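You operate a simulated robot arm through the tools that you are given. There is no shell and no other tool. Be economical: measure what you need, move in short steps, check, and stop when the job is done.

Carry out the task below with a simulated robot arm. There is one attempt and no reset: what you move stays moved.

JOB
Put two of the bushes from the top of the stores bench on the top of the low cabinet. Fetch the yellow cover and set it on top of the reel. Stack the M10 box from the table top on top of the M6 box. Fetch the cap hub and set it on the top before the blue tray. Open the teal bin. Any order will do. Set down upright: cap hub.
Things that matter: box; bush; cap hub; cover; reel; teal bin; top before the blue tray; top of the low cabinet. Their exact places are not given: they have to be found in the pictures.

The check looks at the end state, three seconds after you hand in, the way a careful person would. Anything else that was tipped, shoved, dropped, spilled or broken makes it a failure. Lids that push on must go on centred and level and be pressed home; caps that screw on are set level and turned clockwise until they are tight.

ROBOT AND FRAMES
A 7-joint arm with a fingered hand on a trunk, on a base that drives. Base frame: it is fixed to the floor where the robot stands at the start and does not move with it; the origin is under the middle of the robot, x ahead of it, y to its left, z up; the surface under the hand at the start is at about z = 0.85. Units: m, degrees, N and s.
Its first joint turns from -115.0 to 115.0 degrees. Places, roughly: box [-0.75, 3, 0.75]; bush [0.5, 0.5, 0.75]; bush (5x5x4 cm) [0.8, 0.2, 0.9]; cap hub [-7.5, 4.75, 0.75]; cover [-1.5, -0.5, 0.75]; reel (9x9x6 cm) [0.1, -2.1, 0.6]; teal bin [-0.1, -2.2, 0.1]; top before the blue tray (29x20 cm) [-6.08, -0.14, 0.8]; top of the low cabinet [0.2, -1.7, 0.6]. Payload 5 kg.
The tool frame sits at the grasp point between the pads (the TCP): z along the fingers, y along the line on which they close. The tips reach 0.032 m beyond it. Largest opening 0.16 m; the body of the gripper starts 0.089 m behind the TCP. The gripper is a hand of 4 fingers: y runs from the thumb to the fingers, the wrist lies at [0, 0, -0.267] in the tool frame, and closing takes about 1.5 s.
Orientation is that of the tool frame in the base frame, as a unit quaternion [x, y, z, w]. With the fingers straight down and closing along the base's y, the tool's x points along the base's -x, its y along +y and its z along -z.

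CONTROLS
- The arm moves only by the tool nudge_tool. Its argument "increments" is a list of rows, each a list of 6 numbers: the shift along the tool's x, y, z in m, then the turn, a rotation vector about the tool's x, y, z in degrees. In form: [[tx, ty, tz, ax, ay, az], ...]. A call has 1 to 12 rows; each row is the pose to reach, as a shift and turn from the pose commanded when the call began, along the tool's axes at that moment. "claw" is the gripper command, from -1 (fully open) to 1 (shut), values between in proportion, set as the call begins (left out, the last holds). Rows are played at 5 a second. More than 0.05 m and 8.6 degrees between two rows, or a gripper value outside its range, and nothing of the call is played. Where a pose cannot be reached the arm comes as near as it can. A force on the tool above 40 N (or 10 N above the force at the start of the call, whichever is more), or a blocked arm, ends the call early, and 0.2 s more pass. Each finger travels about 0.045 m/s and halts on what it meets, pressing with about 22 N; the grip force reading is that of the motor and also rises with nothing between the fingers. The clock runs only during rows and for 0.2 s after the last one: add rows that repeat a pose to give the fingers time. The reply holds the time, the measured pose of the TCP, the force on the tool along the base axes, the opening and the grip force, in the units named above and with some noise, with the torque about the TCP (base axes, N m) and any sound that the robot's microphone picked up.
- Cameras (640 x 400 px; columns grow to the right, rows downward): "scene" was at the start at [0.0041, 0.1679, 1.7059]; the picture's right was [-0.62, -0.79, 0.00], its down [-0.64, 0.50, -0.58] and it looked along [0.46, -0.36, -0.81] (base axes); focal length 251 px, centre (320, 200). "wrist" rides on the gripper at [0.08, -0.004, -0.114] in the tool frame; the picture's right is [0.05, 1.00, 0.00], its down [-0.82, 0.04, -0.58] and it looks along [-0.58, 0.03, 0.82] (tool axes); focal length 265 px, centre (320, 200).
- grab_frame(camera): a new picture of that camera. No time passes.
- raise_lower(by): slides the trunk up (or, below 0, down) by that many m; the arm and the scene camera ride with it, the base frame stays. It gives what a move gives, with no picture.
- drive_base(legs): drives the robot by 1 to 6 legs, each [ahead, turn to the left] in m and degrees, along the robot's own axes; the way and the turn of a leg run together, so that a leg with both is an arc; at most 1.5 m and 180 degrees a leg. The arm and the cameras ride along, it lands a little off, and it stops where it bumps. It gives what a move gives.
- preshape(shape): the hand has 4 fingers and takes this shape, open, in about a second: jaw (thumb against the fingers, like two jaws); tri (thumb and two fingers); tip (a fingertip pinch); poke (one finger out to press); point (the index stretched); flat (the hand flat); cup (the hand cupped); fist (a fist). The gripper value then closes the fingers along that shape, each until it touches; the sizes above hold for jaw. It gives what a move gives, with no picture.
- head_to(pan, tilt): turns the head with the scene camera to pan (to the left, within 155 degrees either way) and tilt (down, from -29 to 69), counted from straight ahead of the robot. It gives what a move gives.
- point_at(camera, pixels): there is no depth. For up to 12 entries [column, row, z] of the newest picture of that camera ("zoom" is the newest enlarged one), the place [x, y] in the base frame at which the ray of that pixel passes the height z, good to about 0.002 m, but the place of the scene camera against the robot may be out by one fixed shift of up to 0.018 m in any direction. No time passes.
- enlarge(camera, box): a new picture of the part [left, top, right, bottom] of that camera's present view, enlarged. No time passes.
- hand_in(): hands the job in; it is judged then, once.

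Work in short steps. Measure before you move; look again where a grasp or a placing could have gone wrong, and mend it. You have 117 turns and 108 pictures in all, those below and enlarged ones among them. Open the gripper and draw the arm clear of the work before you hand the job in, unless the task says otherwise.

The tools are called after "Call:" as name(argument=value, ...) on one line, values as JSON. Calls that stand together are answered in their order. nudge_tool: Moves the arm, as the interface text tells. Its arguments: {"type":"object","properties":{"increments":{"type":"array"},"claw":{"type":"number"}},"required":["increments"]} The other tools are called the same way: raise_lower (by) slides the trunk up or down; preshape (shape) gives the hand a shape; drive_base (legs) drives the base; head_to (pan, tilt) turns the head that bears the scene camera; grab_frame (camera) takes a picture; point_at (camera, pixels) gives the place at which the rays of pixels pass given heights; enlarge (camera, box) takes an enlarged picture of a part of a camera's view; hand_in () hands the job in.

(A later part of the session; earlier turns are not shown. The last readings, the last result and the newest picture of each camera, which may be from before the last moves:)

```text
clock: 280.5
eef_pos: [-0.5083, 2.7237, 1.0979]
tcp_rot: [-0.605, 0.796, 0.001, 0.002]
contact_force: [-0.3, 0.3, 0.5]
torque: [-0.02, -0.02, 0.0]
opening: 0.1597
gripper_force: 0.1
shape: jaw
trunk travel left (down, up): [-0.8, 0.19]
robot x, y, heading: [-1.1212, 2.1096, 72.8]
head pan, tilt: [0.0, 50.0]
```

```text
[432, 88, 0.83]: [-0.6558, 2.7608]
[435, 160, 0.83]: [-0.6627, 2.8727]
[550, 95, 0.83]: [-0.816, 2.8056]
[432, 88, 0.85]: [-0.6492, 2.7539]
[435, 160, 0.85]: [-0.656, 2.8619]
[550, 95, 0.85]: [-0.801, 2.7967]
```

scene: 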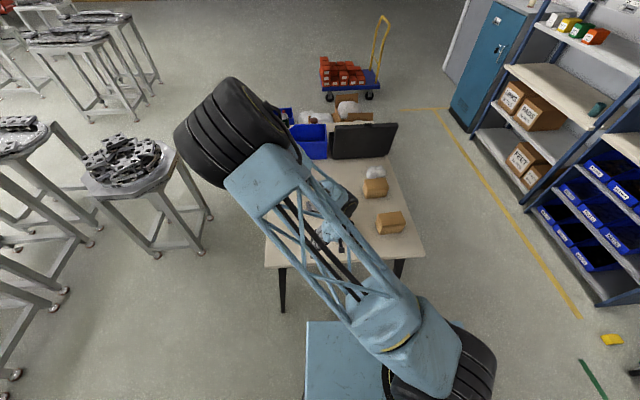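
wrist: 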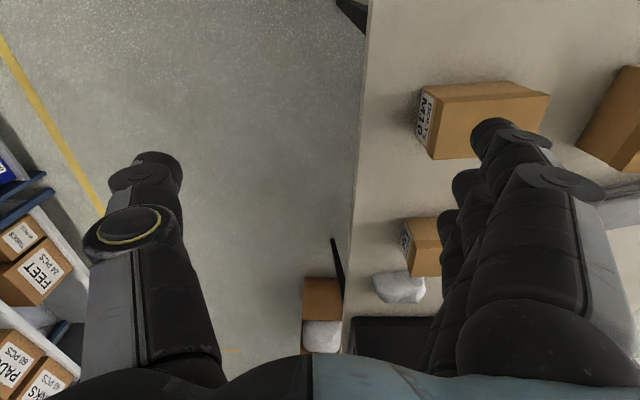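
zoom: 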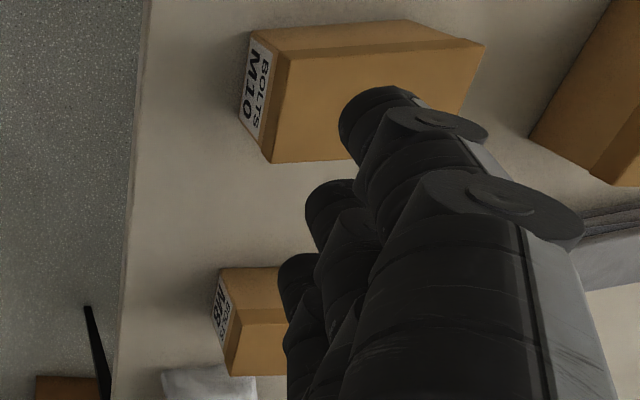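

M10 is confirmed as the near box, centred about (-0.720,2.818), top z≈0.872; M6 is centred at (-0.976,2.862) with the same top height. I move over M10, aligning the hand by 7°.

Call:
nudge_tool(increments=[[-0.006, 0.038, 0, 0, 0, -1.5], [-0.012, 0.076, 0, 0, 0, -3], [-0.018, 0.114, 0, 0, 0, -4.5], [-0.024, 0.153, 0, 0, 0, -6], [-0.03, 0.191, 0, 0, 0, -7.1], [-0.035, 0.229, 0, 0, 0, -7.1], [-0.035, 0.229, 0.045, 0, 0, -7.1], [-0.035, 0.229, 0.09, 0, 0, -7.1], [-0.035, 0.229, 0.12, 0, 0, -7.1], [-0.035, 0.229, 0.12, 0, 0, -7.1]], claw=-1)

Call:
grab_frame(camera="wrist")

```text
clock: 282.7
eef_pos: [-0.7183, 2.8205, 0.9783]
tcp_rot: [-0.654, 0.756, 0.001, 0.001]
contact_force: [-0.2, -0.5, 0.5]
torque: [-0.02, -0.04, -0.03]
opening: 0.1603
gripper_force: 0.0
shape: jaw
trunk travel left (down, up): [-0.8, 0.19]
robot x, y, heading: [-1.119, 2.1083, 72.6]
head pan, tilt: [0.0, 50.0]
```

```text
15 pictures are left
```

wrist: 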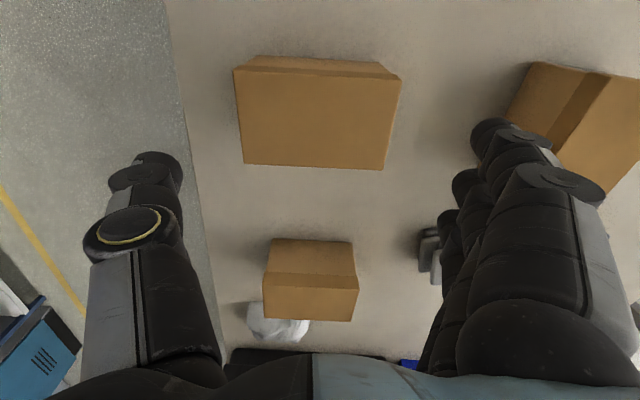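

The box is centred within 3 mm between thumb and fingers. I descend, grip, and lift.

Call:
nudge_tool(increments=[[0.002, -0.003, 0.03, 0, 0, 0], [0.002, -0.003, 0.07, 0, 0, 0], [0.002, -0.003, 0.11, 0, 0, 0], [0.002, -0.003, 0.137, 0, 0, 0], [0.002, -0.003, 0.137, 0, 0, 0]])

Call:
nudge_tool(increments=[[0, 0, 0, 0, 0, 0], [0, 0, 0, 0, 0, 0], [0, 0, 0, 0, 0, 0], [0, 0, 0, 0, 0, 0], [0, 0, 0, 0, 0, 0]], claw=1)

Call:
nudge_tool(increments=[[0, 0, -0.02, 0, 0, 0], [0, 0, -0.05, 0, 0, 0], [0, 0, -0.09, 0, 0, 0], [0, 0, -0.13, 0, 0, 0], [0, 0, -0.17, 0, 0, 0], [0, 0, -0.17, 0, 0, 0]])

Call:
grab_frame(camera="wrist")

```text
clock: 283.9
eef_pos: [-0.7148, 2.8184, 0.842]
tcp_rot: [-0.653, 0.757, 0.0, 0.003]
contact_force: [4.3, -1.9, 10.8]
torque: [-0.02, -0.23, -0.01]
opening: 0.1598
gripper_force: 0.1
shape: jaw
trunk travel left (down, up): [-0.8, 0.19]
robot x, y, heading: [-1.1202, 2.1109, 72.6]
head pan, tilt: [0.0, 50.0]
```

```text
clock: 285.1
eef_pos: [-0.7175, 2.8172, 0.8412]
tcp_rot: [-0.653, 0.757, 0.001, 0.001]
contact_force: [0.2, -0.2, 2.0]
torque: [0.13, 0.35, 0.04]
opening: 0.1372
gripper_force: 21.9
shape: jaw
trunk travel left (down, up): [-0.8, 0.19]
robot x, y, heading: [-1.1215, 2.1086, 73.0]
head pan, tilt: [0.0, 50.0]
```

```text
clock: 286.5
eef_pos: [-0.7156, 2.8146, 1.013]
tcp_rot: [-0.653, 0.757, 0.001, 0.0]
contact_force: [0.9, 1.3, -4.3]
torque: [0.0, 0.02, -0.02]
opening: 0.1373
gripper_force: 22.0
shape: jaw
trunk travel left (down, up): [-0.8, 0.19]
robot x, y, heading: [-1.1189, 2.1095, 72.9]
head pan, tilt: [0.0, 50.0]
```

```text
14 pictures are left
```

wrist: 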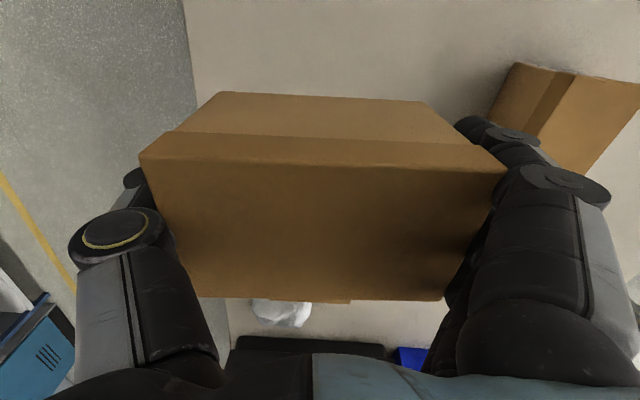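

The M10 box is held level. I carry it over M6's centre, square it up, and lower close to M6's top.

Call:
nudge_tool(increments=[[-0.001, 0.038, 0, 0, 0, 1], [-0.003, 0.076, 0, 0, 0, 2.5], [-0.004, 0.114, 0, 0, 0, 4], [-0.005, 0.151, 0, 0, 0, 5.5], [-0.006, 0.189, 0, 0, 0, 7], [-0.008, 0.227, 0, 0, 0, 8.1], [-0.009, 0.264, 0, 0, 0, 8.1], [-0.009, 0.264, 0.03, 0, 0, 8.1], [-0.009, 0.264, 0.055, 0, 0, 8.1], [-0.009, 0.264, 0.055, 0, 0, 8.1]])

Call:
grab_frame(camera="wrist")

```text
clock: 288.7
eef_pos: [-0.9769, 2.8631, 0.9552]
tcp_rot: [-0.598, 0.801, 0.003, 0.001]
contact_force: [0.2, -0.4, -3.8]
torque: [-0.02, 0.0, -0.02]
opening: 0.1373
gripper_force: 21.7
shape: jaw
trunk travel left (down, up): [-0.8, 0.19]
robot x, y, heading: [-1.1165, 2.1092, 72.7]
head pan, tilt: [0.0, 50.0]
```

```text
13 pictures are left
```

wrist: 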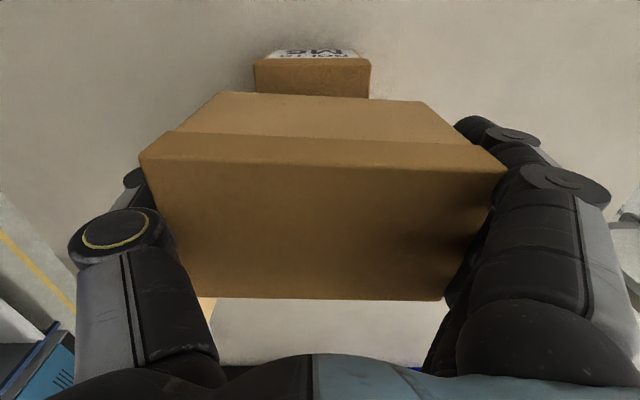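

M6 is centred underneath (255–370 px). I lower in small steps to contact.

Call:
nudge_tool(increments=[[0, 0, 0.008, 0, 0, 0], [0, 0, 0.014, 0, 0, 0], [0, 0, 0.014, 0, 0, 0]])

Call:
nudge_tool(increments=[[0, 0, 0.004, 0, 0, 0], [0, 0, 0.004, 0, 0, 0]])

Call:
nudge_tool(increments=[[0, 0, 0.003, 0, 0, 0], [0, 0, 0.003, 0, 0, 0]])

```text
clock: 289.5
eef_pos: [-0.9756, 2.8654, 0.942]
tcp_rot: [-0.598, 0.801, 0.001, 0.001]
contact_force: [-0.5, 0.1, -4.2]
torque: [-0.01, -0.03, -0.01]
opening: 0.1372
gripper_force: 22.2
shape: jaw
trunk travel left (down, up): [-0.8, 0.19]
robot x, y, heading: [-1.1211, 2.1122, 73.0]
head pan, tilt: [0.0, 50.0]
```

```text
clock: 290.1
eef_pos: [-0.9763, 2.8646, 0.9375]
tcp_rot: [-0.599, 0.801, 0.001, 0.002]
contact_force: [0.3, -0.7, -3.9]
torque: [-0.01, 0.01, -0.02]
opening: 0.1372
gripper_force: 22.2
shape: jaw
trunk travel left (down, up): [-0.8, 0.19]
robot x, y, heading: [-1.1229, 2.1131, 72.4]
head pan, tilt: [0.0, 50.0]
```

```text
clock: 290.7
eef_pos: [-0.977, 2.8651, 0.9352]
tcp_rot: [-0.598, 0.801, 0.001, 0.001]
contact_force: [-0.1, -0.2, -3.6]
torque: [-0.02, 0.01, 0.01]
opening: 0.1373
gripper_force: 22.0
shape: jaw
trunk travel left (down, up): [-0.8, 0.19]
robot x, y, heading: [-1.122, 2.107, 72.8]
head pan, tilt: [0.0, 50.0]
```

Not yet touching; continue in 3 mm steps.

Call:
nudge_tool(increments=[[0, 0, 0.003, 0, 0, 0], [0, 0, 0.003, 0, 0, 0]])

Call:
nudge_tool(increments=[[0, 0, 0.003, 0, 0, 0], [0, 0, 0.003, 0, 0, 0]])

Call:
nudge_tool(increments=[[0, 0, 0.003, 0, 0, 0], [0, 0, 0.003, 0, 0, 0]])

```text
clock: 291.3
eef_pos: [-0.9762, 2.8638, 0.9324]
tcp_rot: [-0.598, 0.801, 0.001, 0.002]
contact_force: [0.9, 0.3, -3.7]
torque: [0.01, -0.01, 0.03]
opening: 0.1374
gripper_force: 22.4
shape: jaw
trunk travel left (down, up): [-0.8, 0.19]
robot x, y, heading: [-1.1208, 2.1104, 72.8]
head pan, tilt: [0.0, 50.0]
```

```text
clock: 291.9
eef_pos: [-0.9779, 2.8632, 0.9313]
tcp_rot: [-0.598, 0.802, 0.002, 0.001]
contact_force: [0.0, -0.9, 5.0]
torque: [0.14, 0.33, -0.02]
opening: 0.1371
gripper_force: 22.4
shape: jaw
trunk travel left (down, up): [-0.8, 0.19]
robot x, y, heading: [-1.1199, 2.1115, 72.6]
head pan, tilt: [0.0, 50.0]
```

```text
clock: 292.5
eef_pos: [-0.9777, 2.8641, 0.9289]
tcp_rot: [-0.598, 0.801, 0.003, 0.002]
contact_force: [1.1, -0.1, 29.8]
torque: [0.23, 1.13, 0.06]
opening: 0.1365
gripper_force: 21.9
shape: jaw
trunk travel left (down, up): [-0.8, 0.19]
robot x, y, heading: [-1.1186, 2.1117, 72.5]
head pan, tilt: [0.0, 50.0]
```

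Contact at 30 N. I ease up 2 mm, open, rise, and check.

Call:
nudge_tool(increments=[[0, 0, -0.002, 0, 0, 0], [0, 0, -0.002, 0, 0, 0]])

Call:
nudge_tool(increments=[[0, 0, 0, 0, 0, 0], [0, 0, 0, 0, 0, 0], [0, 0, 0, 0, 0, 0], [0, 0, 0, 0, 0, 0], [0, 0, -0.04, 0, 0, 0], [0, 0, -0.08, 0, 0, 0], [0, 0, -0.12, 0, 0, 0], [0, 0, -0.16, 0, 0, 0], [0, 0, -0.16, 0, 0, 0]], claw=-1)

Call:
grab_frame(camera="wrist")

```text
clock: 293.1
eef_pos: [-0.9771, 2.8626, 0.9298]
tcp_rot: [-0.598, 0.801, 0.0, 0.002]
contact_force: [2.4, 2.1, 19.2]
torque: [0.21, 0.7, -0.07]
opening: 0.1365
gripper_force: 21.6
shape: jaw
trunk travel left (down, up): [-0.8, 0.19]
robot x, y, heading: [-1.1206, 2.1107, 72.7]
head pan, tilt: [0.0, 50.0]
```

```text
clock: 295.1
eef_pos: [-0.9765, 2.865, 1.0912]
tcp_rot: [-0.598, 0.801, 0.001, 0.001]
contact_force: [0.8, -0.6, 0.1]
torque: [-0.01, 0.01, 0.04]
opening: 0.1599
gripper_force: 0.0
shape: jaw
trunk travel left (down, up): [-0.8, 0.19]
robot x, y, heading: [-1.1184, 2.111, 72.4]
head pan, tilt: [0.0, 50.0]
```

```text
12 pictures are left
```

wrist: 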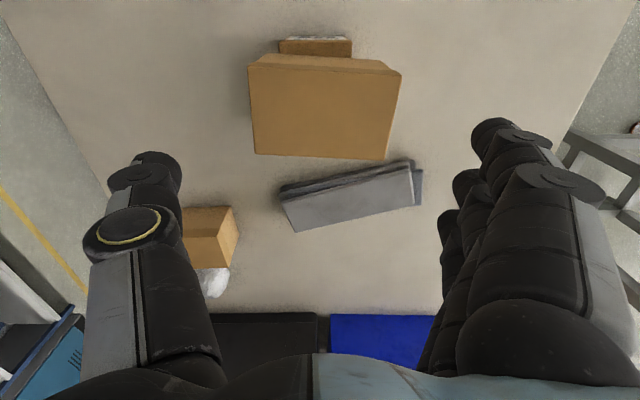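

M10 is stacked on M6. Now for the cap hub, far off at (-7.5,4.75): I retract the arm and survey the floor in that direction.

Call:
nudge_tool(increments=[[0.04, 0, 0, 0, 0, 0], [0.08, 0, 0, 0, 0, 0], [0.12, 0, 0, 0, 0, 0], [0.16, 0, 0, 0, 0, 0], [0.2, 0, 0, 0, 0, 0], [0.24, 0, 0, 0, 0, 0]])

Call:
raise_lower(by=0.19)

Call:
head_to(pan=88, tilt=25)

Call:
grab_frame(camera="scene")

```text
clock: 296.5
eef_pos: [-1.0426, 2.6326, 1.0878]
tcp_rot: [-0.598, 0.801, 0.002, 0.002]
contact_force: [0.4, 0.0, -0.5]
torque: [0.01, -0.02, 0.0]
opening: 0.1601
gripper_force: 0.1
shape: jaw
trunk travel left (down, up): [-0.8, 0.19]
robot x, y, heading: [-1.1215, 2.1116, 72.7]
head pan, tilt: [0.0, 50.0]
```

```text
clock: 298.6
eef_pos: [-1.043, 2.6346, 1.2763]
tcp_rot: [-0.599, 0.801, 0.001, 0.001]
contact_force: [-0.1, 0.5, -0.1]
torque: [0.02, 0.02, -0.02]
opening: 0.1599
gripper_force: 0.1
shape: jaw
trunk travel left (down, up): [-0.99, 0.0]
robot x, y, heading: [-1.1205, 2.1116, 72.6]
head pan, tilt: [0.0, 50.0]
```

```text
clock: 300.2
eef_pos: [-1.0424, 2.6349, 1.2783]
tcp_rot: [-0.599, 0.801, 0.001, 0.002]
contact_force: [0.0, -0.3, -0.2]
torque: [0.02, -0.06, -0.01]
opening: 0.1599
gripper_force: 0.1
shape: jaw
trunk travel left (down, up): [-0.99, 0.0]
robot x, y, heading: [-1.1211, 2.1143, 72.7]
head pan, tilt: [88.0, 25.0]
```

```text
11 pictures are left
```

scene: 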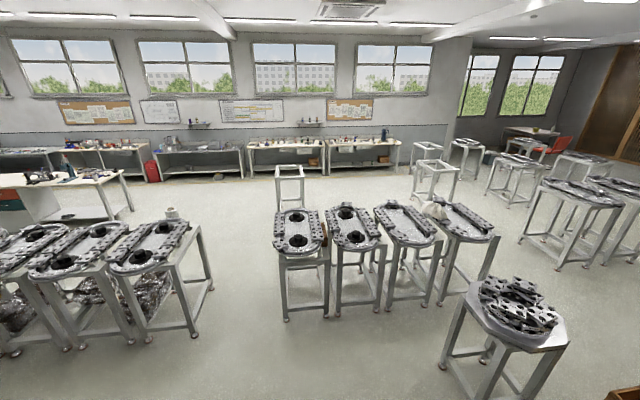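

I map the floor feet of stands and benches to find a corridor.

Call:
point_at(camera="scene", pixels=[[195, 337, 0], [212, 289, 0], [287, 321, 0], [282, 209, 0], [303, 207, 0], [134, 209, 0], [112, 222, 0], [244, 178, 0], [160, 181, 0], [325, 172, 0], [398, 164, 0], [390, 312, 0]])

Call:
enlarge(camera="scene", box=[230, 110, 420, 190])

Call:
point_at(camera="zoom", pixels=[[62, 128, 0.8], [310, 118, 0.8], [340, 112, 0.8], [570, 100, 0.8]])

```text
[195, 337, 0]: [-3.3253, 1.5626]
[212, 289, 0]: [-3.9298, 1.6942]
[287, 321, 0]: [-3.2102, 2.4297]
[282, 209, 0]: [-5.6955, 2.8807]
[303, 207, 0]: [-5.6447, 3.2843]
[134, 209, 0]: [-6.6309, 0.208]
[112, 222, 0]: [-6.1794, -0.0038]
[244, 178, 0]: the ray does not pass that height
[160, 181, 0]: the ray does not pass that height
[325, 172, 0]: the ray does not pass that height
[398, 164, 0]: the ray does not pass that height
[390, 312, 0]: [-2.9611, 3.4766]
```

```text
3.37 times, centred on (325, 150) of scene
```

zoom: 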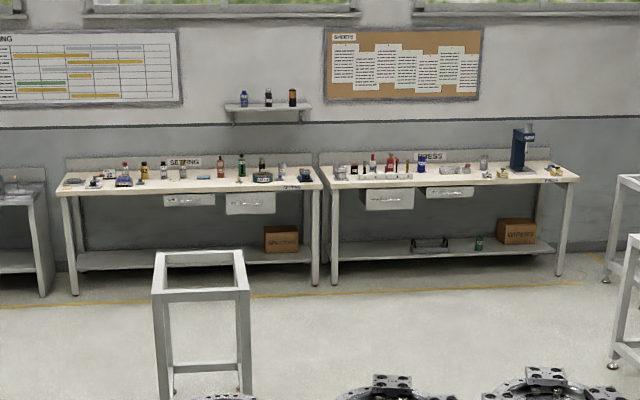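

```text
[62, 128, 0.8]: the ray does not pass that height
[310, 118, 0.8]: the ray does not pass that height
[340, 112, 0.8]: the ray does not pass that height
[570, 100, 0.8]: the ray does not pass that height
```

The near corridor is under 0.9 m wide, too tight. I check the way around to the right of the single stand.

Call:
point_at(camera="scene", pixels=[[441, 366, 0], [467, 300, 0], [535, 398, 0], [484, 283, 0], [520, 240, 0], [556, 268, 0], [604, 262, 0], [488, 193, 0], [514, 203, 0], [412, 198, 0], [452, 205, 0], [637, 260, 0]])

```text
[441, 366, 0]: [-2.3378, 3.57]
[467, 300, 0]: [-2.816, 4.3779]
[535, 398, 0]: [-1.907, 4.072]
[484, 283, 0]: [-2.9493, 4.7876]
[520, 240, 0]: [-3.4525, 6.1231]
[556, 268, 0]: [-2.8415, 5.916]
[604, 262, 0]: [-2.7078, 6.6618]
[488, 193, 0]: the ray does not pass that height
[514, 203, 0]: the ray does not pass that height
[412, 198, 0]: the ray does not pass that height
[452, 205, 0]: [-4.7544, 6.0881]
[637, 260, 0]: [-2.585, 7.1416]
```

The base itself is only ~0.3 m in radius, so the 0.87 m gap between the two stand clusters is feasible. I measure the gap's edges at floor and top height.

Call:
point_at(camera="scene", pixels=[[192, 228, 0.9], [205, 262, 0.5], [272, 242, 0.9], [279, 290, 0], [329, 316, 0], [75, 348, 0], [164, 222, 0.9], [289, 215, 0.9], [212, 293, 0], [195, 340, 0], [276, 166, 0.8], [128, 172, 0.8]])

```text
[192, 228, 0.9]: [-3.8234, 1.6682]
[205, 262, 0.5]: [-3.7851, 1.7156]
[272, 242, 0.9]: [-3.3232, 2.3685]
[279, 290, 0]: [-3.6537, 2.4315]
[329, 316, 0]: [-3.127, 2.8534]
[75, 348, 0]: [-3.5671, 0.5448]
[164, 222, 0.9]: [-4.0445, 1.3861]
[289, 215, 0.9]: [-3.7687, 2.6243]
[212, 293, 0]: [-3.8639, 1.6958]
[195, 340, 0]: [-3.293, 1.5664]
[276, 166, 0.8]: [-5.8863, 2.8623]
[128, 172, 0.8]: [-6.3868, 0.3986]
```

Before choosing the corridor I verify the robot's own footprint by measuring the dark tower's top corners with the calibrated camera.

Call:
head_to(pan=-90, tilt=65)

Call:
grab_frame(camera="scene")

```text
clock: 302.9
eef_pos: [-1.0425, 2.6341, 1.2773]
tcp_rot: [-0.598, 0.801, 0.001, 0.002]
contact_force: [0.0, 0.1, 0.6]
torque: [0.01, 0.01, 0.0]
opening: 0.1602
gripper_force: 0.0
shape: jaw
trunk travel left (down, up): [-0.99, 0.0]
robot x, y, heading: [-1.1228, 2.1101, 72.8]
head pan, tilt: [-90.0, 65.0]
```

```text
9 pictures are left
```

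scene: 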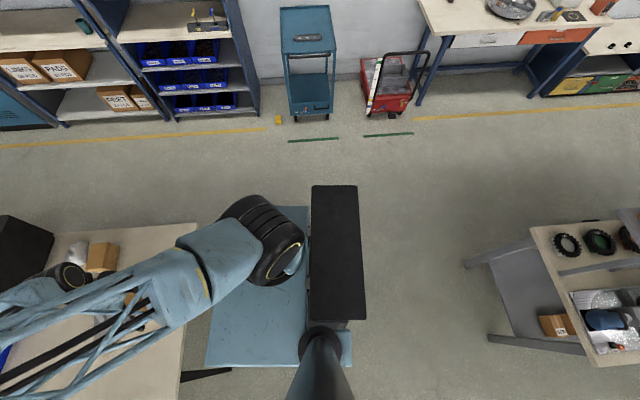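

Comparing with the earlier view, the tower top is at z≈1.15 and ~0.49 m long. I place its corners in the base frame.

Call:
point_at(camera="scene", pixels=[[312, 186, 1.15], [355, 185, 1.15], [363, 320, 1.15], [310, 320, 1.15]])

```text
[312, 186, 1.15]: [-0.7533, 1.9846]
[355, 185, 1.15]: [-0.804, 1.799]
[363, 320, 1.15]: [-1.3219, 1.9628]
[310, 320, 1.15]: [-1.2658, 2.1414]
```

The tower's edge sits 0.39 m to the robot's right, the base 0.3 m to the left, so the corridor leaves about 4 cm each side at best. I drive to a lined-up waypoint (-2.4,1.765) first and re-measure.

Call:
drive_base(legs=[[0, 122.3], [1.326, 0], [0, -25.5]])

Call:
head_to(pan=0, tilt=45)

Call:
grab_frame(camera="scene")

```text
clock: 316.2
eef_pos: [-2.927, 1.8086, 1.2772]
tcp_rot: [0.995, -0.096, -0.001, 0.001]
contact_force: [-0.3, 0.4, -0.3]
torque: [-0.02, -0.01, -0.03]
opening: 0.1601
gripper_force: 0.2
shape: jaw
trunk travel left (down, up): [-0.99, 0.0]
robot x, y, heading: [-2.3956, 1.7838, 168.3]
head pan, tilt: [-90.0, 65.0]
```

```text
clock: 317.9
eef_pos: [-2.9262, 1.8097, 1.2772]
tcp_rot: [0.995, -0.097, -0.001, 0.0]
contact_force: [0.0, -0.9, 0.2]
torque: [-0.03, -0.02, 0.01]
opening: 0.1602
gripper_force: 0.0
shape: jaw
trunk travel left (down, up): [-0.99, 0.0]
robot x, y, heading: [-2.3993, 1.7788, 168.1]
head pan, tilt: [0.0, 45.0]
```

```text
8 pictures are left
```

scene: 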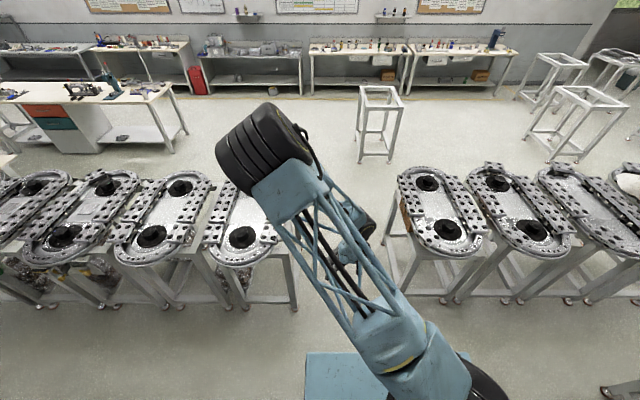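

I measure the gap edges from closer up: left stand foot (296,308), right stand feet (393,296) and (384,243).

Call:
point_at(camera="scene", pixels=[[297, 308, 0], [393, 297, 0], [383, 244, 0], [444, 301, 0], [409, 240, 0.9], [396, 180, 0.9], [283, 245, 0.9], [404, 228, 0.9], [248, 308, 0], [357, 160, 0], [391, 160, 0]])

```text
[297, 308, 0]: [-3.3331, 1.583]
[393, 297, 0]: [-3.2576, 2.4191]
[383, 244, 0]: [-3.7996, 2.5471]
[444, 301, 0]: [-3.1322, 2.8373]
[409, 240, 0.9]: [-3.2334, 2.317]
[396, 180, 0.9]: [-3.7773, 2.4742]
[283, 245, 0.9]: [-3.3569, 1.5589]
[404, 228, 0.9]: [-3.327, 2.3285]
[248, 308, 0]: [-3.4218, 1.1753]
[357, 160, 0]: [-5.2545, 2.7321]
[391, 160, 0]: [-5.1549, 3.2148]
```

Going backwards puts the tower over the side with more room, with about 7 cm margin each side instead of 2. I reposition and turn around.

Call:
drive_base(legs=[[0, 13.9], [-0.287, 0], [0, 165.5]])

```text
clock: 328.0
eef_pos: [-1.5729, 1.7665, 1.2784]
tcp_rot: [0.094, 0.996, 0.0, 0.002]
contact_force: [-0.1, -0.5, 0.1]
torque: [-0.02, -0.01, 0.0]
opening: 0.1601
gripper_force: 0.1
shape: jaw
trunk travel left (down, up): [-0.99, 0.0]
robot x, y, heading: [-2.1035, 1.7885, -11.6]
head pan, tilt: [0.0, 45.0]
```

On the line (lateral error <1 mm), heading 0.9° off. I trim and back up to just before the gap, then check.

Call:
drive_base(legs=[[0, -0.9], [-0.85, 0]])

```text
clock: 332.8
eef_pos: [-2.4063, 1.9433, 1.2785]
tcp_rot: [0.1, 0.995, 0.0, 0.001]
contact_force: [-0.6, -1.5, 0.5]
torque: [-0.02, -0.02, 0.05]
opening: 0.1599
gripper_force: 0.1
shape: jaw
trunk travel left (down, up): [-0.99, 0.0]
robot x, y, heading: [-2.9353, 1.9754, -12.5]
head pan, tilt: [0.0, 45.0]
```

Dead on the line. I back through the gap.

Call:
drive_base(legs=[[-1.45, 0]])

```text
clock: 336.2
eef_pos: [-2.8412, 2.027, 1.2777]
tcp_rot: [0.103, 0.995, 0.001, 0.002]
contact_force: [0.4, -0.3, -0.3]
torque: [0.14, 0.06, -0.03]
opening: 0.1598
gripper_force: 0.0
shape: jaw
trunk travel left (down, up): [-0.99, 0.0]
robot x, y, heading: [-3.3704, 2.066, -19.3]
head pan, tilt: [0.0, 45.0]
stopped in leg 1: the robot was blocked; the commanded pose is now the measured one
```

Blocked partway, with the heading pushed to -19°, suggesting contact on the robot's left (north) side. I look at that side.

Call:
head_to(pan=125, tilt=60)

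Call:
grab_frame(camera="scene")

```text
clock: 338.3
eef_pos: [-2.8412, 2.0344, 1.2775]
tcp_rot: [0.102, 0.995, -0.001, 0.001]
contact_force: [0.6, 0.1, -0.8]
torque: [0.01, 0.01, 0.03]
opening: 0.1599
gripper_force: 0.0
shape: jaw
trunk travel left (down, up): [-0.99, 0.0]
robot x, y, heading: [-3.3745, 2.0611, -19.3]
head pan, tilt: [125.0, 60.0]
```

```text
7 pictures are left
```

scene: 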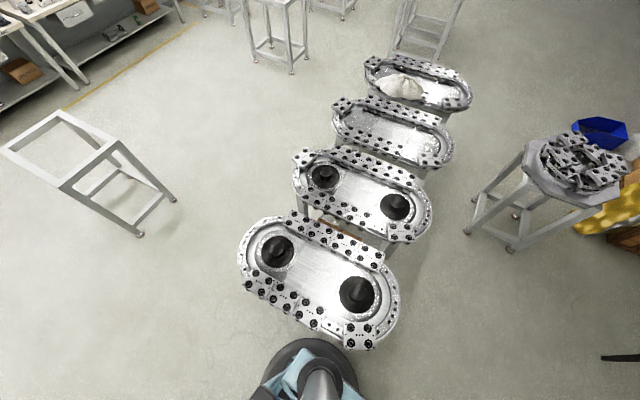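

The base disc edge is at (310,338). I measure it and the stand's near edge.

Call:
point_at(camera="scene", pixels=[[310, 338, 0.15], [265, 360, 0.15], [356, 365, 0.15], [345, 345, 0.9], [372, 348, 0.9], [243, 290, 0.9], [240, 250, 0.9], [310, 330, 0.9]])

```text
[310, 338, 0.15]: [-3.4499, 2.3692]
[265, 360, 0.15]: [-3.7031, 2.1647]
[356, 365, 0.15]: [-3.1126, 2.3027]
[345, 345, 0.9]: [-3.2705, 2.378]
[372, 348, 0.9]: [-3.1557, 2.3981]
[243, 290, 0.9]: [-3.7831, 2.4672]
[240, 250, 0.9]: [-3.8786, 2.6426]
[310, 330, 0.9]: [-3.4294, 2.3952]
```

The base radius is ~0.35 m, and the stand's foot is now abeam at the left. I angle slightly away from it, back up, straighten, and clear the gap.

Call:
drive_base(legs=[[0, 10.3], [-0.3, 0], [0, -3.5], [-0.75, 0]])

```text
clock: 345.1
eef_pos: [-3.8684, 2.3034, 1.2775]
tcp_rot: [0.039, 0.999, 0.0, 0.002]
contact_force: [-0.4, 0.3, -0.1]
torque: [-0.03, -0.01, 0.03]
opening: 0.16
gripper_force: 0.1
shape: jaw
trunk travel left (down, up): [-0.99, 0.0]
robot x, y, heading: [-4.3965, 2.2674, -12.0]
head pan, tilt: [125.0, 60.0]
```

Through the gap. I back past the stool's south side, then turn and head up to the hub bench.

Call:
drive_base(legs=[[0, 15.8], [-0.9, 0], [-0.9, 0], [0, 99.1], [1.2, 0], [0.9, 0]])

Call:
head_to(pan=50, tilt=30)

Call:
grab_frame(camera="scene")

```text
clock: 369.6
eef_pos: [-6.9813, 4.6298, 1.2773]
tcp_rot: [0.828, -0.56, -0.001, -0.001]
contact_force: [0.2, -0.3, 0.2]
torque: [0.0, -0.02, -0.02]
opening: 0.1598
gripper_force: 0.0
shape: jaw
trunk travel left (down, up): [-0.99, 0.0]
robot x, y, heading: [-6.7165, 4.1669, 104.1]
head pan, tilt: [125.0, 60.0]
```

```text
clock: 371.1
eef_pos: [-6.9812, 4.6303, 1.2782]
tcp_rot: [0.828, -0.561, -0.002, -0.002]
contact_force: [-0.2, 0.3, 0.7]
torque: [-0.04, 0.01, 0.01]
opening: 0.1602
gripper_force: 0.1
shape: jaw
trunk travel left (down, up): [-0.99, 0.0]
robot x, y, heading: [-6.7157, 4.17, 103.9]
head pan, tilt: [50.0, 30.0]
```

```text
6 pictures are left
```

scene: 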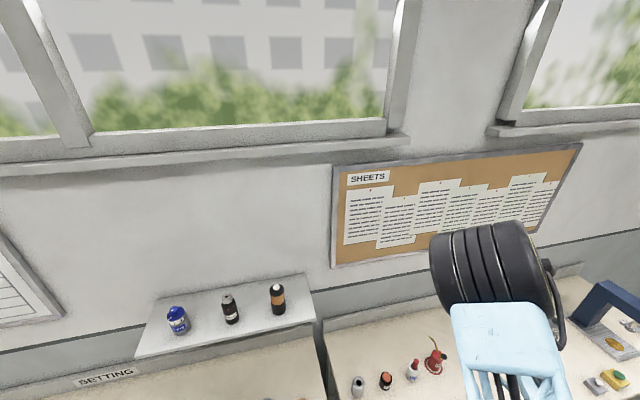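

The camera is too high and close; I tilt down to see the bench tops.

Call:
head_to(pan=52, tilt=58)

Call:
grab_frame(camera="scene")

```text
clock: 372.0
eef_pos: [-6.9808, 4.6293, 1.2771]
tcp_rot: [0.828, -0.56, -0.001, -0.001]
contact_force: [0.0, -1.1, -0.7]
torque: [0.02, -0.01, -0.01]
opening: 0.1602
gripper_force: 0.0
shape: jaw
trunk travel left (down, up): [-0.99, 0.0]
robot x, y, heading: [-6.7117, 4.1739, 104.1]
head pan, tilt: [52.0, 58.0]
```

```text
5 pictures are left
```

scene: 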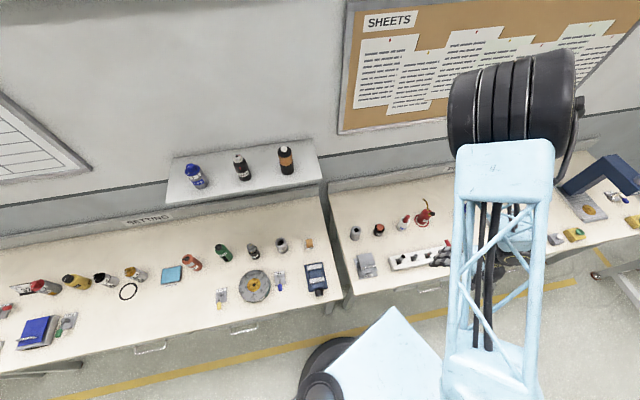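

I locate the candidates: disc with hub at (255,286), grey block (366,264), blue meter (316,280).

Call:
point_at(camera="scene", pixels=[[255, 286, 0.88], [316, 280, 0.88], [366, 264, 0.88], [355, 232, 0.88], [281, 245, 0.88], [380, 231, 0.88], [255, 318, 0.85], [345, 295, 0.85]])

Call:
enlarge(camera="scene", box=[200, 200, 460, 330])

```text
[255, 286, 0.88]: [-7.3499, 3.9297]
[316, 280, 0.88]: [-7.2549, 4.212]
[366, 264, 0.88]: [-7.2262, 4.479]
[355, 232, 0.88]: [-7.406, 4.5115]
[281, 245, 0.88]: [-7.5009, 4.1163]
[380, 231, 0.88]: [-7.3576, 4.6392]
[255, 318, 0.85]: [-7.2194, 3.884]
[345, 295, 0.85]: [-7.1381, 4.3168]
```

```text
2.46 times, centred on (330, 265) of scene
```

zoom: 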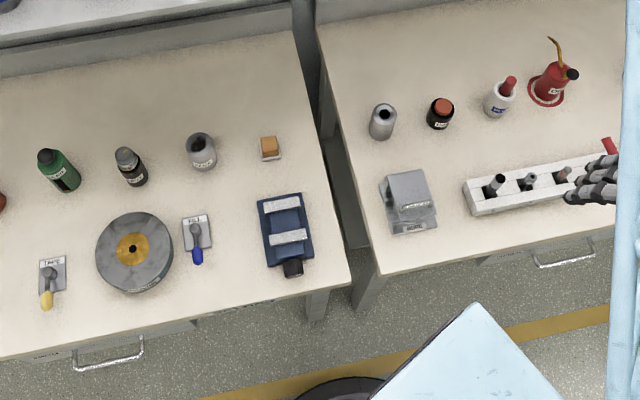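

The likely candidates are at the left of the PRESS bench, so I take one closer zoom on them.

Call:
enlarge(camera="scene", box=[342, 195, 438, 255])

```text
6.67 times, centred on (390, 225) of scene
```

zoom: 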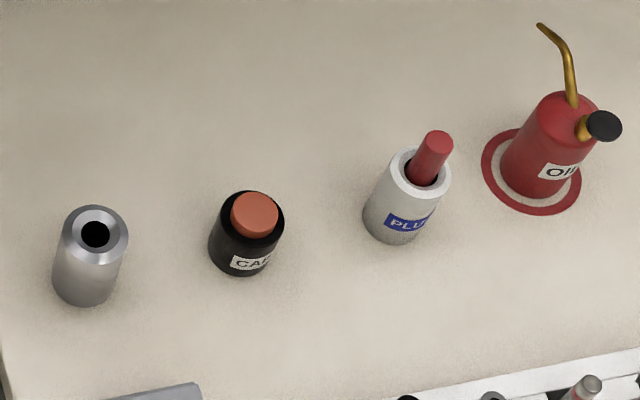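

The black hub labelled "CAP…" with the red cap is the cap hub. I get its place, then drive to face it.

Call:
point_at(camera="zoom", pixels=[[247, 235, 0.85], [247, 235, 0.88], [247, 235, 0.8], [210, 235, 0.88], [285, 225, 0.88]])

Call:
drive_base(legs=[[0, -25.2], [0.336, 0], [0, 90.5]])

Call:
raise_lower(by=-0.15)

```text
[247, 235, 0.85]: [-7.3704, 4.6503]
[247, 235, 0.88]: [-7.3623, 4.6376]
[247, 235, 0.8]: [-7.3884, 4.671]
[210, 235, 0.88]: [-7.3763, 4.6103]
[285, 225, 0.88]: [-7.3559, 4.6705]
```

```text
clock: 379.7
eef_pos: [-7.1766, 4.4237, 1.2784]
tcp_rot: [1.0, -0.001, -0.001, -0.001]
contact_force: [-0.3, 0.2, 0.8]
torque: [-0.01, 0.02, 0.02]
opening: 0.1601
gripper_force: 0.1
shape: jaw
trunk travel left (down, up): [-0.99, 0.0]
robot x, y, heading: [-6.6474, 4.5004, 172.2]
head pan, tilt: [52.0, 58.0]
```

```text
clock: 381.4
eef_pos: [-7.1771, 4.4236, 1.1278]
tcp_rot: [1.0, -0.001, -0.002, 0.0]
contact_force: [0.3, 0.3, -0.3]
torque: [0.0, -0.01, 0.01]
opening: 0.1601
gripper_force: 0.0
shape: jaw
trunk travel left (down, up): [-0.84, 0.15]
robot x, y, heading: [-6.6539, 4.4986, 172.6]
head pan, tilt: [52.0, 58.0]
```

Neighbouring parts are close on both sides, so I move above the hub while rotating the hand 90° so it will close front-to-back, then take a wrist picture.

Call:
nudge_tool(increments=[[-0.017, -0.0196, 0, 0, 0, 8.2], [-0.034, -0.039, 0, 0, 0, 16.4], [-0.051, -0.059, 0, 0, 0, 24.6], [-0.068, -0.0785, 0, 0, 0, 32.8], [-0.085, -0.098, 0, 0, 0, 41], [-0.102, -0.118, 0, 0, 0, 49.2], [-0.12, -0.137, 0, 0, 0, 57.4], [-0.137, -0.157, 0, 0, 0, 65.6], [-0.154, -0.177, 0, 0, 0, 73.8], [-0.171, -0.196, 0, 0, 0, 82], [-0.188, -0.216, 0, 0, 0, 90], [-0.188, -0.216, 0, 0, 0, 90]], claw=-0.25)

Call:
grab_frame(camera="wrist")

```text
clock: 384.0
eef_pos: [-7.3653, 4.6384, 1.1284]
tcp_rot: [-0.705, 0.709, 0.002, -0.002]
contact_force: [-0.2, 0.5, 0.1]
torque: [-0.01, 0.01, -0.04]
opening: 0.1005
gripper_force: 0.0
shape: jaw
trunk travel left (down, up): [-0.84, 0.15]
robot x, y, heading: [-6.6502, 4.4961, 172.4]
head pan, tilt: [52.0, 58.0]
```

```text
2 pictures are left
```

wrist: 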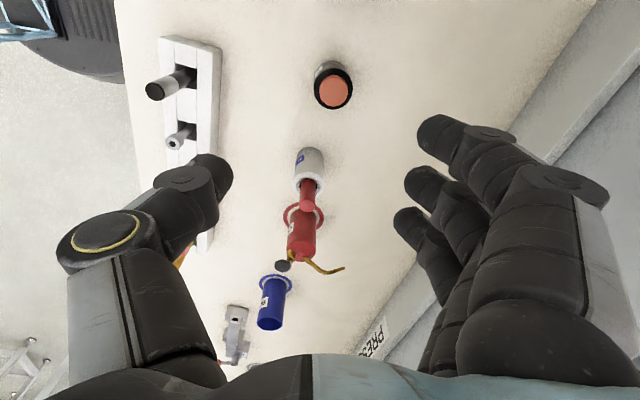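

The hub top is at (333,88), about 19 mm off in tool y. I correct and descend open-handed around it in two stages, feeling for the bench.

Call:
nudge_tool(increments=[[-0.003, 0.019, 0, 0, 0, 0], [-0.003, 0.019, 0.04, 0, 0, 0], [-0.003, 0.019, 0.08, 0, 0, 0], [-0.003, 0.019, 0.12, 0, 0, 0], [-0.003, 0.019, 0.16, 0, 0, 0], [-0.003, 0.019, 0.2, 0, 0, 0], [-0.003, 0.019, 0.215, 0, 0, 0], [-0.003, 0.019, 0.215, 0, 0, 0]])

Call:
nudge_tool(increments=[[0, 0, 0.006, 0, 0, 0], [0, 0, 0.011, 0, 0, 0], [0, 0, 0.016, 0, 0, 0], [0, 0, 0.021, 0, 0, 0], [0, 0, 0.026, 0, 0, 0], [0, 0, 0.026, 0, 0, 0]])

```text
clock: 385.8
eef_pos: [-7.3844, 4.6423, 0.9133]
tcp_rot: [-0.706, 0.708, 0.002, -0.002]
contact_force: [0.6, 0.3, -0.3]
torque: [-0.03, 0.03, 0.01]
opening: 0.1001
gripper_force: 0.0
shape: jaw
trunk travel left (down, up): [-0.84, 0.15]
robot x, y, heading: [-6.6516, 4.4993, 172.3]
head pan, tilt: [52.0, 58.0]
```

```text
clock: 387.2
eef_pos: [-7.3845, 4.6435, 0.8871]
tcp_rot: [-0.706, 0.708, 0.001, -0.001]
contact_force: [-0.4, 0.4, 0.3]
torque: [0.01, 0.04, -0.01]
opening: 0.1005
gripper_force: 0.2
shape: jaw
trunk travel left (down, up): [-0.84, 0.15]
robot x, y, heading: [-6.6515, 4.5034, 172.4]
head pan, tilt: [52.0, 58.0]
```

No contact yet (tips at 0.855). I continue down.

Call:
nudge_tool(increments=[[0, 0, 0.005, 0, 0, 0], [0, 0, 0.01, 0, 0, 0], [0, 0, 0.015, 0, 0, 0], [0, 0, 0.02, 0, 0, 0], [0, 0, 0.02, 0, 0, 0]])

Call:
nudge_tool(increments=[[0, 0, 0.004, 0, 0, 0], [0, 0, 0.008, 0, 0, 0], [0, 0, 0.012, 0, 0, 0], [0, 0, 0.016, 0, 0, 0], [0, 0, 0.02, 0, 0, 0], [0, 0, 0.02, 0, 0, 0]])

```text
clock: 388.4
eef_pos: [-7.3837, 4.6434, 0.8689]
tcp_rot: [-0.706, 0.709, 0.002, -0.002]
contact_force: [0.7, -0.3, -0.6]
torque: [-0.01, 0.02, 0.02]
opening: 0.1004
gripper_force: 0.0
shape: jaw
trunk travel left (down, up): [-0.84, 0.15]
robot x, y, heading: [-6.6495, 4.4967, 172.0]
head pan, tilt: [52.0, 58.0]
```

```text
clock: 389.8
eef_pos: [-7.3832, 4.6424, 0.8478]
tcp_rot: [-0.706, 0.709, 0.002, -0.001]
contact_force: [-0.8, -0.8, 1.0]
torque: [0.0, 0.04, 0.01]
opening: 0.1003
gripper_force: 0.1
shape: jaw
trunk travel left (down, up): [-0.84, 0.15]
robot x, y, heading: [-6.6489, 4.4989, 172.1]
head pan, tilt: [52.0, 58.0]
```

Still free (tips at 0.816); continue a bit more.

Call:
nudge_tool(increments=[[0, 0, 0.004, 0, 0, 0], [0, 0, 0.008, 0, 0, 0], [0, 0, 0.012, 0, 0, 0], [0, 0, 0.016, 0, 0, 0], [0, 0, 0.016, 0, 0, 0]])

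Call:
nudge_tool(increments=[[0, 0, 0.004, 0, 0, 0], [0, 0, 0.008, 0, 0, 0], [0, 0, 0.012, 0, 0, 0], [0, 0, 0.012, 0, 0, 0]])

```text
clock: 391.0
eef_pos: [-7.3838, 4.6435, 0.8313]
tcp_rot: [-0.706, 0.708, 0.002, -0.001]
contact_force: [-0.6, 0.5, 7.3]
torque: [0.0, 0.42, 0.0]
opening: 0.1001
gripper_force: 0.1
shape: jaw
trunk travel left (down, up): [-0.84, 0.15]
robot x, y, heading: [-6.6526, 4.5017, 172.0]
head pan, tilt: [52.0, 58.0]
```

```text
clock: 391.5
eef_pos: [-7.388, 4.6428, 0.8323]
tcp_rot: [-0.706, 0.708, 0.005, -0.004]
contact_force: [4.1, -3.1, 24.9]
torque: [-0.18, 0.58, 0.15]
opening: 0.0965
gripper_force: 0.0
shape: jaw
trunk travel left (down, up): [-0.84, 0.15]
robot x, y, heading: [-6.6479, 4.4977, 172.2]
head pan, tilt: [52.0, 58.0]
stopped in row 2: the force on the tool passed its limit at 46 N (the readings are from after the stop); the commanded pose is now the measured one
```

Bench surface found at z≈0.80. I rise 1 cm, close on the hub, and lift.

Call:
nudge_tool(increments=[[0, 0, -0.005, 0, 0, 0], [0, 0, -0.011, 0, 0, 0], [0, 0, -0.011, 0, 0, 0]])

Call:
nudge_tool(increments=[[0, 0, 0, 0, 0, 0], [0, 0, 0, 0, 0, 0], [0, 0, 0, 0, 0, 0], [0, 0, 0, 0, 0, 0], [0, 0, 0, 0, 0, 0], [0, 0, 0, 0, 0, 0], [0, 0, 0, 0, 0, 0]], claw=1)

Call:
nudge_tool(increments=[[0, 0, -0.02, 0, 0, 0], [0, 0, -0.06, 0, 0, 0], [0, 0, -0.1, 0, 0, 0], [0, 0, -0.14, 0, 0, 0], [0, 0, -0.18, 0, 0, 0], [0, 0, -0.22, 0, 0, 0], [0, 0, -0.26, 0, 0, 0], [0, 0, -0.26, 0, 0, 0]])

```text
clock: 392.3
eef_pos: [-7.3854, 4.6414, 0.8382]
tcp_rot: [-0.706, 0.708, 0.003, -0.001]
contact_force: [0.6, 0.3, -0.1]
torque: [0.0, -0.01, -0.03]
opening: 0.0996
gripper_force: 0.1
shape: jaw
trunk travel left (down, up): [-0.84, 0.15]
robot x, y, heading: [-6.6529, 4.498, 172.0]
head pan, tilt: [52.0, 58.0]
```

```text
clock: 393.9
eef_pos: [-7.3855, 4.6429, 0.8403]
tcp_rot: [-0.706, 0.708, 0.003, -0.003]
contact_force: [-0.3, -0.8, 0.2]
torque: [-0.01, 0.06, -0.02]
opening: 0.0362
gripper_force: 22.4
shape: jaw
trunk travel left (down, up): [-0.84, 0.15]
robot x, y, heading: [-6.6523, 4.4978, 172.3]
head pan, tilt: [52.0, 58.0]
```

```text
clock: 395.7
eef_pos: [-7.3851, 4.643, 1.0989]
tcp_rot: [-0.706, 0.708, 0.003, -0.002]
contact_force: [0.3, -0.4, -2.7]
torque: [0.02, 0.02, 0.0]
opening: 0.0362
gripper_force: 22.0
shape: jaw
trunk travel left (down, up): [-0.84, 0.15]
robot x, y, heading: [-6.6512, 4.4992, 172.3]
head pan, tilt: [52.0, 58.0]
```

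The hub is held (opening 0.036, 2.7 N). I retract and drive toward the east side of the table at (-6.08,-0.14).

Call:
nudge_tool(increments=[[0, -0.04, 0, 0, 0, 0], [0, -0.08, 0, 0, 0, 0], [0, -0.12, 0, 0, 0, 0], [0, -0.16, 0, 0, 0, 0], [0, -0.2, 0, 0, 0, 0], [0, -0.22, 0, 0, 0, 0]])

Call:
drive_base(legs=[[0, 108.1], [1.118, 0], [1.118, 0], [0, 18.2], [1.31, 0], [1.308, 0]])

```text
clock: 397.1
eef_pos: [-7.165, 4.6411, 1.0993]
tcp_rot: [0.707, -0.707, -0.003, 0.002]
contact_force: [0.3, 0.5, -3.0]
torque: [-0.05, 0.01, 0.02]
opening: 0.0361
gripper_force: 21.9
shape: jaw
trunk travel left (down, up): [-0.84, 0.15]
robot x, y, heading: [-6.6499, 4.5003, 172.2]
head pan, tilt: [52.0, 58.0]
```

```text
clock: 426.3
eef_pos: [-4.8396, -0.5145, 1.0987]
tcp_rot: [0.953, 0.302, 0.001, 0.005]
contact_force: [1.0, 0.1, -3.2]
torque: [0.0, 0.01, -0.04]
opening: 0.0356
gripper_force: 22.3
shape: jaw
trunk travel left (down, up): [-0.84, 0.15]
robot x, y, heading: [-5.0225, -0.014, -62.2]
head pan, tilt: [52.0, 58.0]
```

I turn so the target lies slightly left of straight ahead, close in, and take a scene picture.

Call:
drive_base(legs=[[0, -125.8], [0.3, 0]])

Call:
head_to(pan=22, tilt=52)

Call:
grab_frame(camera="scene")

```text
clock: 433.8
eef_pos: [-5.8374, 0.1656, 1.0974]
tcp_rot: [0.708, -0.706, -0.003, 0.001]
contact_force: [-1.4, 0.8, -3.9]
torque: [-0.01, -0.03, -0.04]
opening: 0.0348
gripper_force: 22.3
shape: jaw
trunk travel left (down, up): [-0.84, 0.15]
robot x, y, heading: [-5.3224, 0.0285, 172.4]
head pan, tilt: [52.0, 58.0]
```

```text
clock: 434.8
eef_pos: [-5.8359, 0.1649, 1.0995]
tcp_rot: [0.708, -0.706, -0.004, 0.003]
contact_force: [0.7, 0.2, -2.6]
torque: [0.02, -0.01, 0.01]
opening: 0.0354
gripper_force: 21.5
shape: jaw
trunk travel left (down, up): [-0.84, 0.15]
robot x, y, heading: [-5.3222, 0.0269, 172.6]
head pan, tilt: [22.0, 52.0]
```

```text
1 pictures are left
```

scene: 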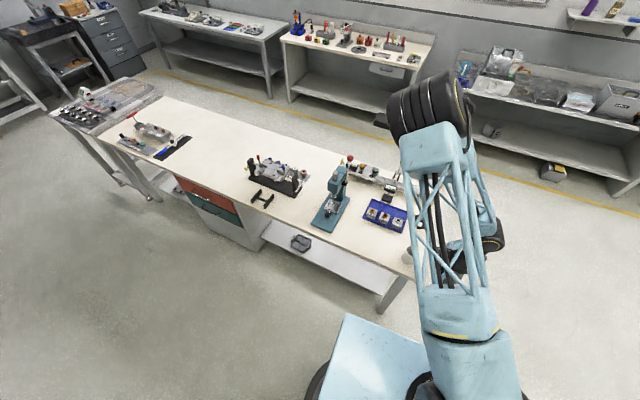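

The blue tray is at (385,213); the free area before it is around (372,243). I measure them.

Call:
point_at(camera="scene", pixels=[[385, 214, 0.82], [362, 222, 0.82], [400, 235, 0.82], [372, 243, 0.8], [345, 230, 0.8], [412, 262, 0.8], [385, 272, 0.8], [345, 254, 0.8], [330, 228, 0.82], [300, 240, 0.8]])

```text
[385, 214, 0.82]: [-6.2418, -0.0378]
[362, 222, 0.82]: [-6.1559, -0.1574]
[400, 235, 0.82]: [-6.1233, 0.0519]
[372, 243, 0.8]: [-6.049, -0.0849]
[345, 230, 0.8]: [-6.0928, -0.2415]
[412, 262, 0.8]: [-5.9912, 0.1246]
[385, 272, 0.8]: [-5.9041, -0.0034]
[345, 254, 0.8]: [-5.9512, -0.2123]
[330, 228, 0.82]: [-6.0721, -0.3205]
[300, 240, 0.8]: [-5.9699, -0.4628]
```

The space between the tray's front (x≈-6.13) and the table edge (x≈-5.91) is about 0.2 m deep. I aim for (-6.04,-0.085), inside both that area and the given spot, and lower to z≈0.875.

Call:
nudge_tool(increments=[[0.0357, 0.0291, 0, 0, 0, 0], [0.0714, 0.0582, 0, 0, 0, 0], [0.107, 0.0873, 0, 0, 0, 0], [0.1428, 0.1164, 0, 0, 0, 0], [0.1785, 0.1455, 0, 0, 0, 0], [0.2142, 0.1746, 0, 0, 0, 0], [0.25, 0.204, 0, 0, 0, 0], [0.25, 0.204, 0.045, 0, 0, 0], [0.25, 0.204, 0.09, 0, 0, 0], [0.25, 0.204, 0.135, 0, 0, 0], [0.25, 0.204, 0.18, 0, 0, 0], [0.25, 0.204, 0.2, 0, 0, 0]])

Call:
grab_frame(camera="wrist")

```text
clock: 437.4
eef_pos: [-6.043, -0.0848, 0.898]
tcp_rot: [0.708, -0.706, -0.004, 0.003]
contact_force: [-0.1, 0.9, -2.2]
torque: [0.03, 0.0, 0.0]
opening: 0.0349
gripper_force: 22.5
shape: jaw
trunk travel left (down, up): [-0.84, 0.15]
robot x, y, heading: [-5.3193, 0.0261, 172.6]
head pan, tilt: [22.0, 52.0]
```

```text
0 pictures are left
```

wrist: 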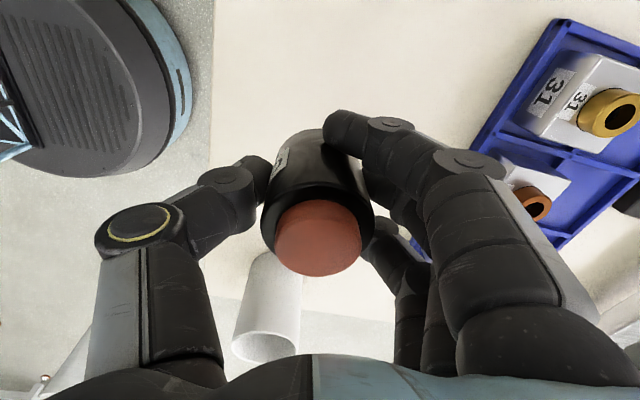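

The hub hangs upright, centred between the blue tray (~0.10 m away) and the table edge (~0.09 m). I lower to contact in small calls.

Call:
nudge_tool(increments=[[0, 0, 0.02, 0, 0, 0], [0, 0, 0.04, 0, 0, 0], [0, 0, 0.046, 0, 0, 0], [0, 0, 0.046, 0, 0, 0]])

Call:
nudge_tool(increments=[[0, 0, 0.004, 0, 0, 0], [0, 0, 0.004, 0, 0, 0]])

Call:
nudge_tool(increments=[[0, 0, 0.004, 0, 0, 0], [0, 0, 0.004, 0, 0, 0]])

```text
clock: 438.4
eef_pos: [-6.0428, -0.0853, 0.8538]
tcp_rot: [0.708, -0.706, -0.003, 0.002]
contact_force: [0.6, -0.1, -3.2]
torque: [-0.01, 0.01, -0.03]
opening: 0.0346
gripper_force: 22.1
shape: jaw
trunk travel left (down, up): [-0.84, 0.15]
robot x, y, heading: [-5.3219, 0.0265, 172.5]
head pan, tilt: [22.0, 52.0]
```

```text
clock: 439.0
eef_pos: [-6.0434, -0.0852, 0.8498]
tcp_rot: [0.708, -0.706, -0.003, 0.003]
contact_force: [-0.7, 0.2, -3.7]
torque: [-0.05, -0.01, 0.02]
opening: 0.0349
gripper_force: 22.2
shape: jaw
trunk travel left (down, up): [-0.84, 0.15]
robot x, y, heading: [-5.3184, 0.0257, 172.4]
head pan, tilt: [22.0, 52.0]
```

```text
clock: 439.6
eef_pos: [-6.0429, -0.0859, 0.8444]
tcp_rot: [0.708, -0.707, -0.004, 0.003]
contact_force: [-0.2, 1.1, -2.4]
torque: [0.01, 0.01, -0.02]
opening: 0.0349
gripper_force: 21.9
shape: jaw
trunk travel left (down, up): [-0.84, 0.15]
robot x, y, heading: [-5.32, 0.0228, 172.3]
head pan, tilt: [22.0, 52.0]
```

Not yet touching; continue in 3–4 mm steps.

Call:
nudge_tool(increments=[[0, 0, 0.003, 0, 0, 0], [0, 0, 0.003, 0, 0, 0]])

Call:
nudge_tool(increments=[[0, 0, 0.003, 0, 0, 0], [0, 0, 0.003, 0, 0, 0]])

Call:
nudge_tool(increments=[[0, 0, 0.003, 0, 0, 0], [0, 0, 0.003, 0, 0, 0]])

```text
clock: 440.2
eef_pos: [-6.0415, -0.0862, 0.8419]
tcp_rot: [0.708, -0.707, -0.005, 0.003]
contact_force: [0.5, 0.0, -3.2]
torque: [-0.05, -0.02, 0.01]
opening: 0.0349
gripper_force: 22.0
shape: jaw
trunk travel left (down, up): [-0.84, 0.15]
robot x, y, heading: [-5.3241, 0.0233, 172.8]
head pan, tilt: [22.0, 52.0]
```

```text
clock: 440.8
eef_pos: [-6.0425, -0.0856, 0.8399]
tcp_rot: [0.708, -0.707, -0.004, 0.003]
contact_force: [-0.2, 0.9, -2.7]
torque: [0.02, 0.02, 0.01]
opening: 0.0352
gripper_force: 22.5
shape: jaw
trunk travel left (down, up): [-0.84, 0.15]
robot x, y, heading: [-5.323, 0.0288, 172.6]
head pan, tilt: [22.0, 52.0]
```

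```text
clock: 441.4
eef_pos: [-6.0419, -0.0846, 0.838]
tcp_rot: [0.708, -0.706, -0.005, 0.003]
contact_force: [0.5, -2.1, 18.4]
torque: [0.04, 0.0, -0.01]
opening: 0.0356
gripper_force: 22.1
shape: jaw
trunk travel left (down, up): [-0.84, 0.15]
robot x, y, heading: [-5.322, 0.0257, 172.8]
head pan, tilt: [22.0, 52.0]
```

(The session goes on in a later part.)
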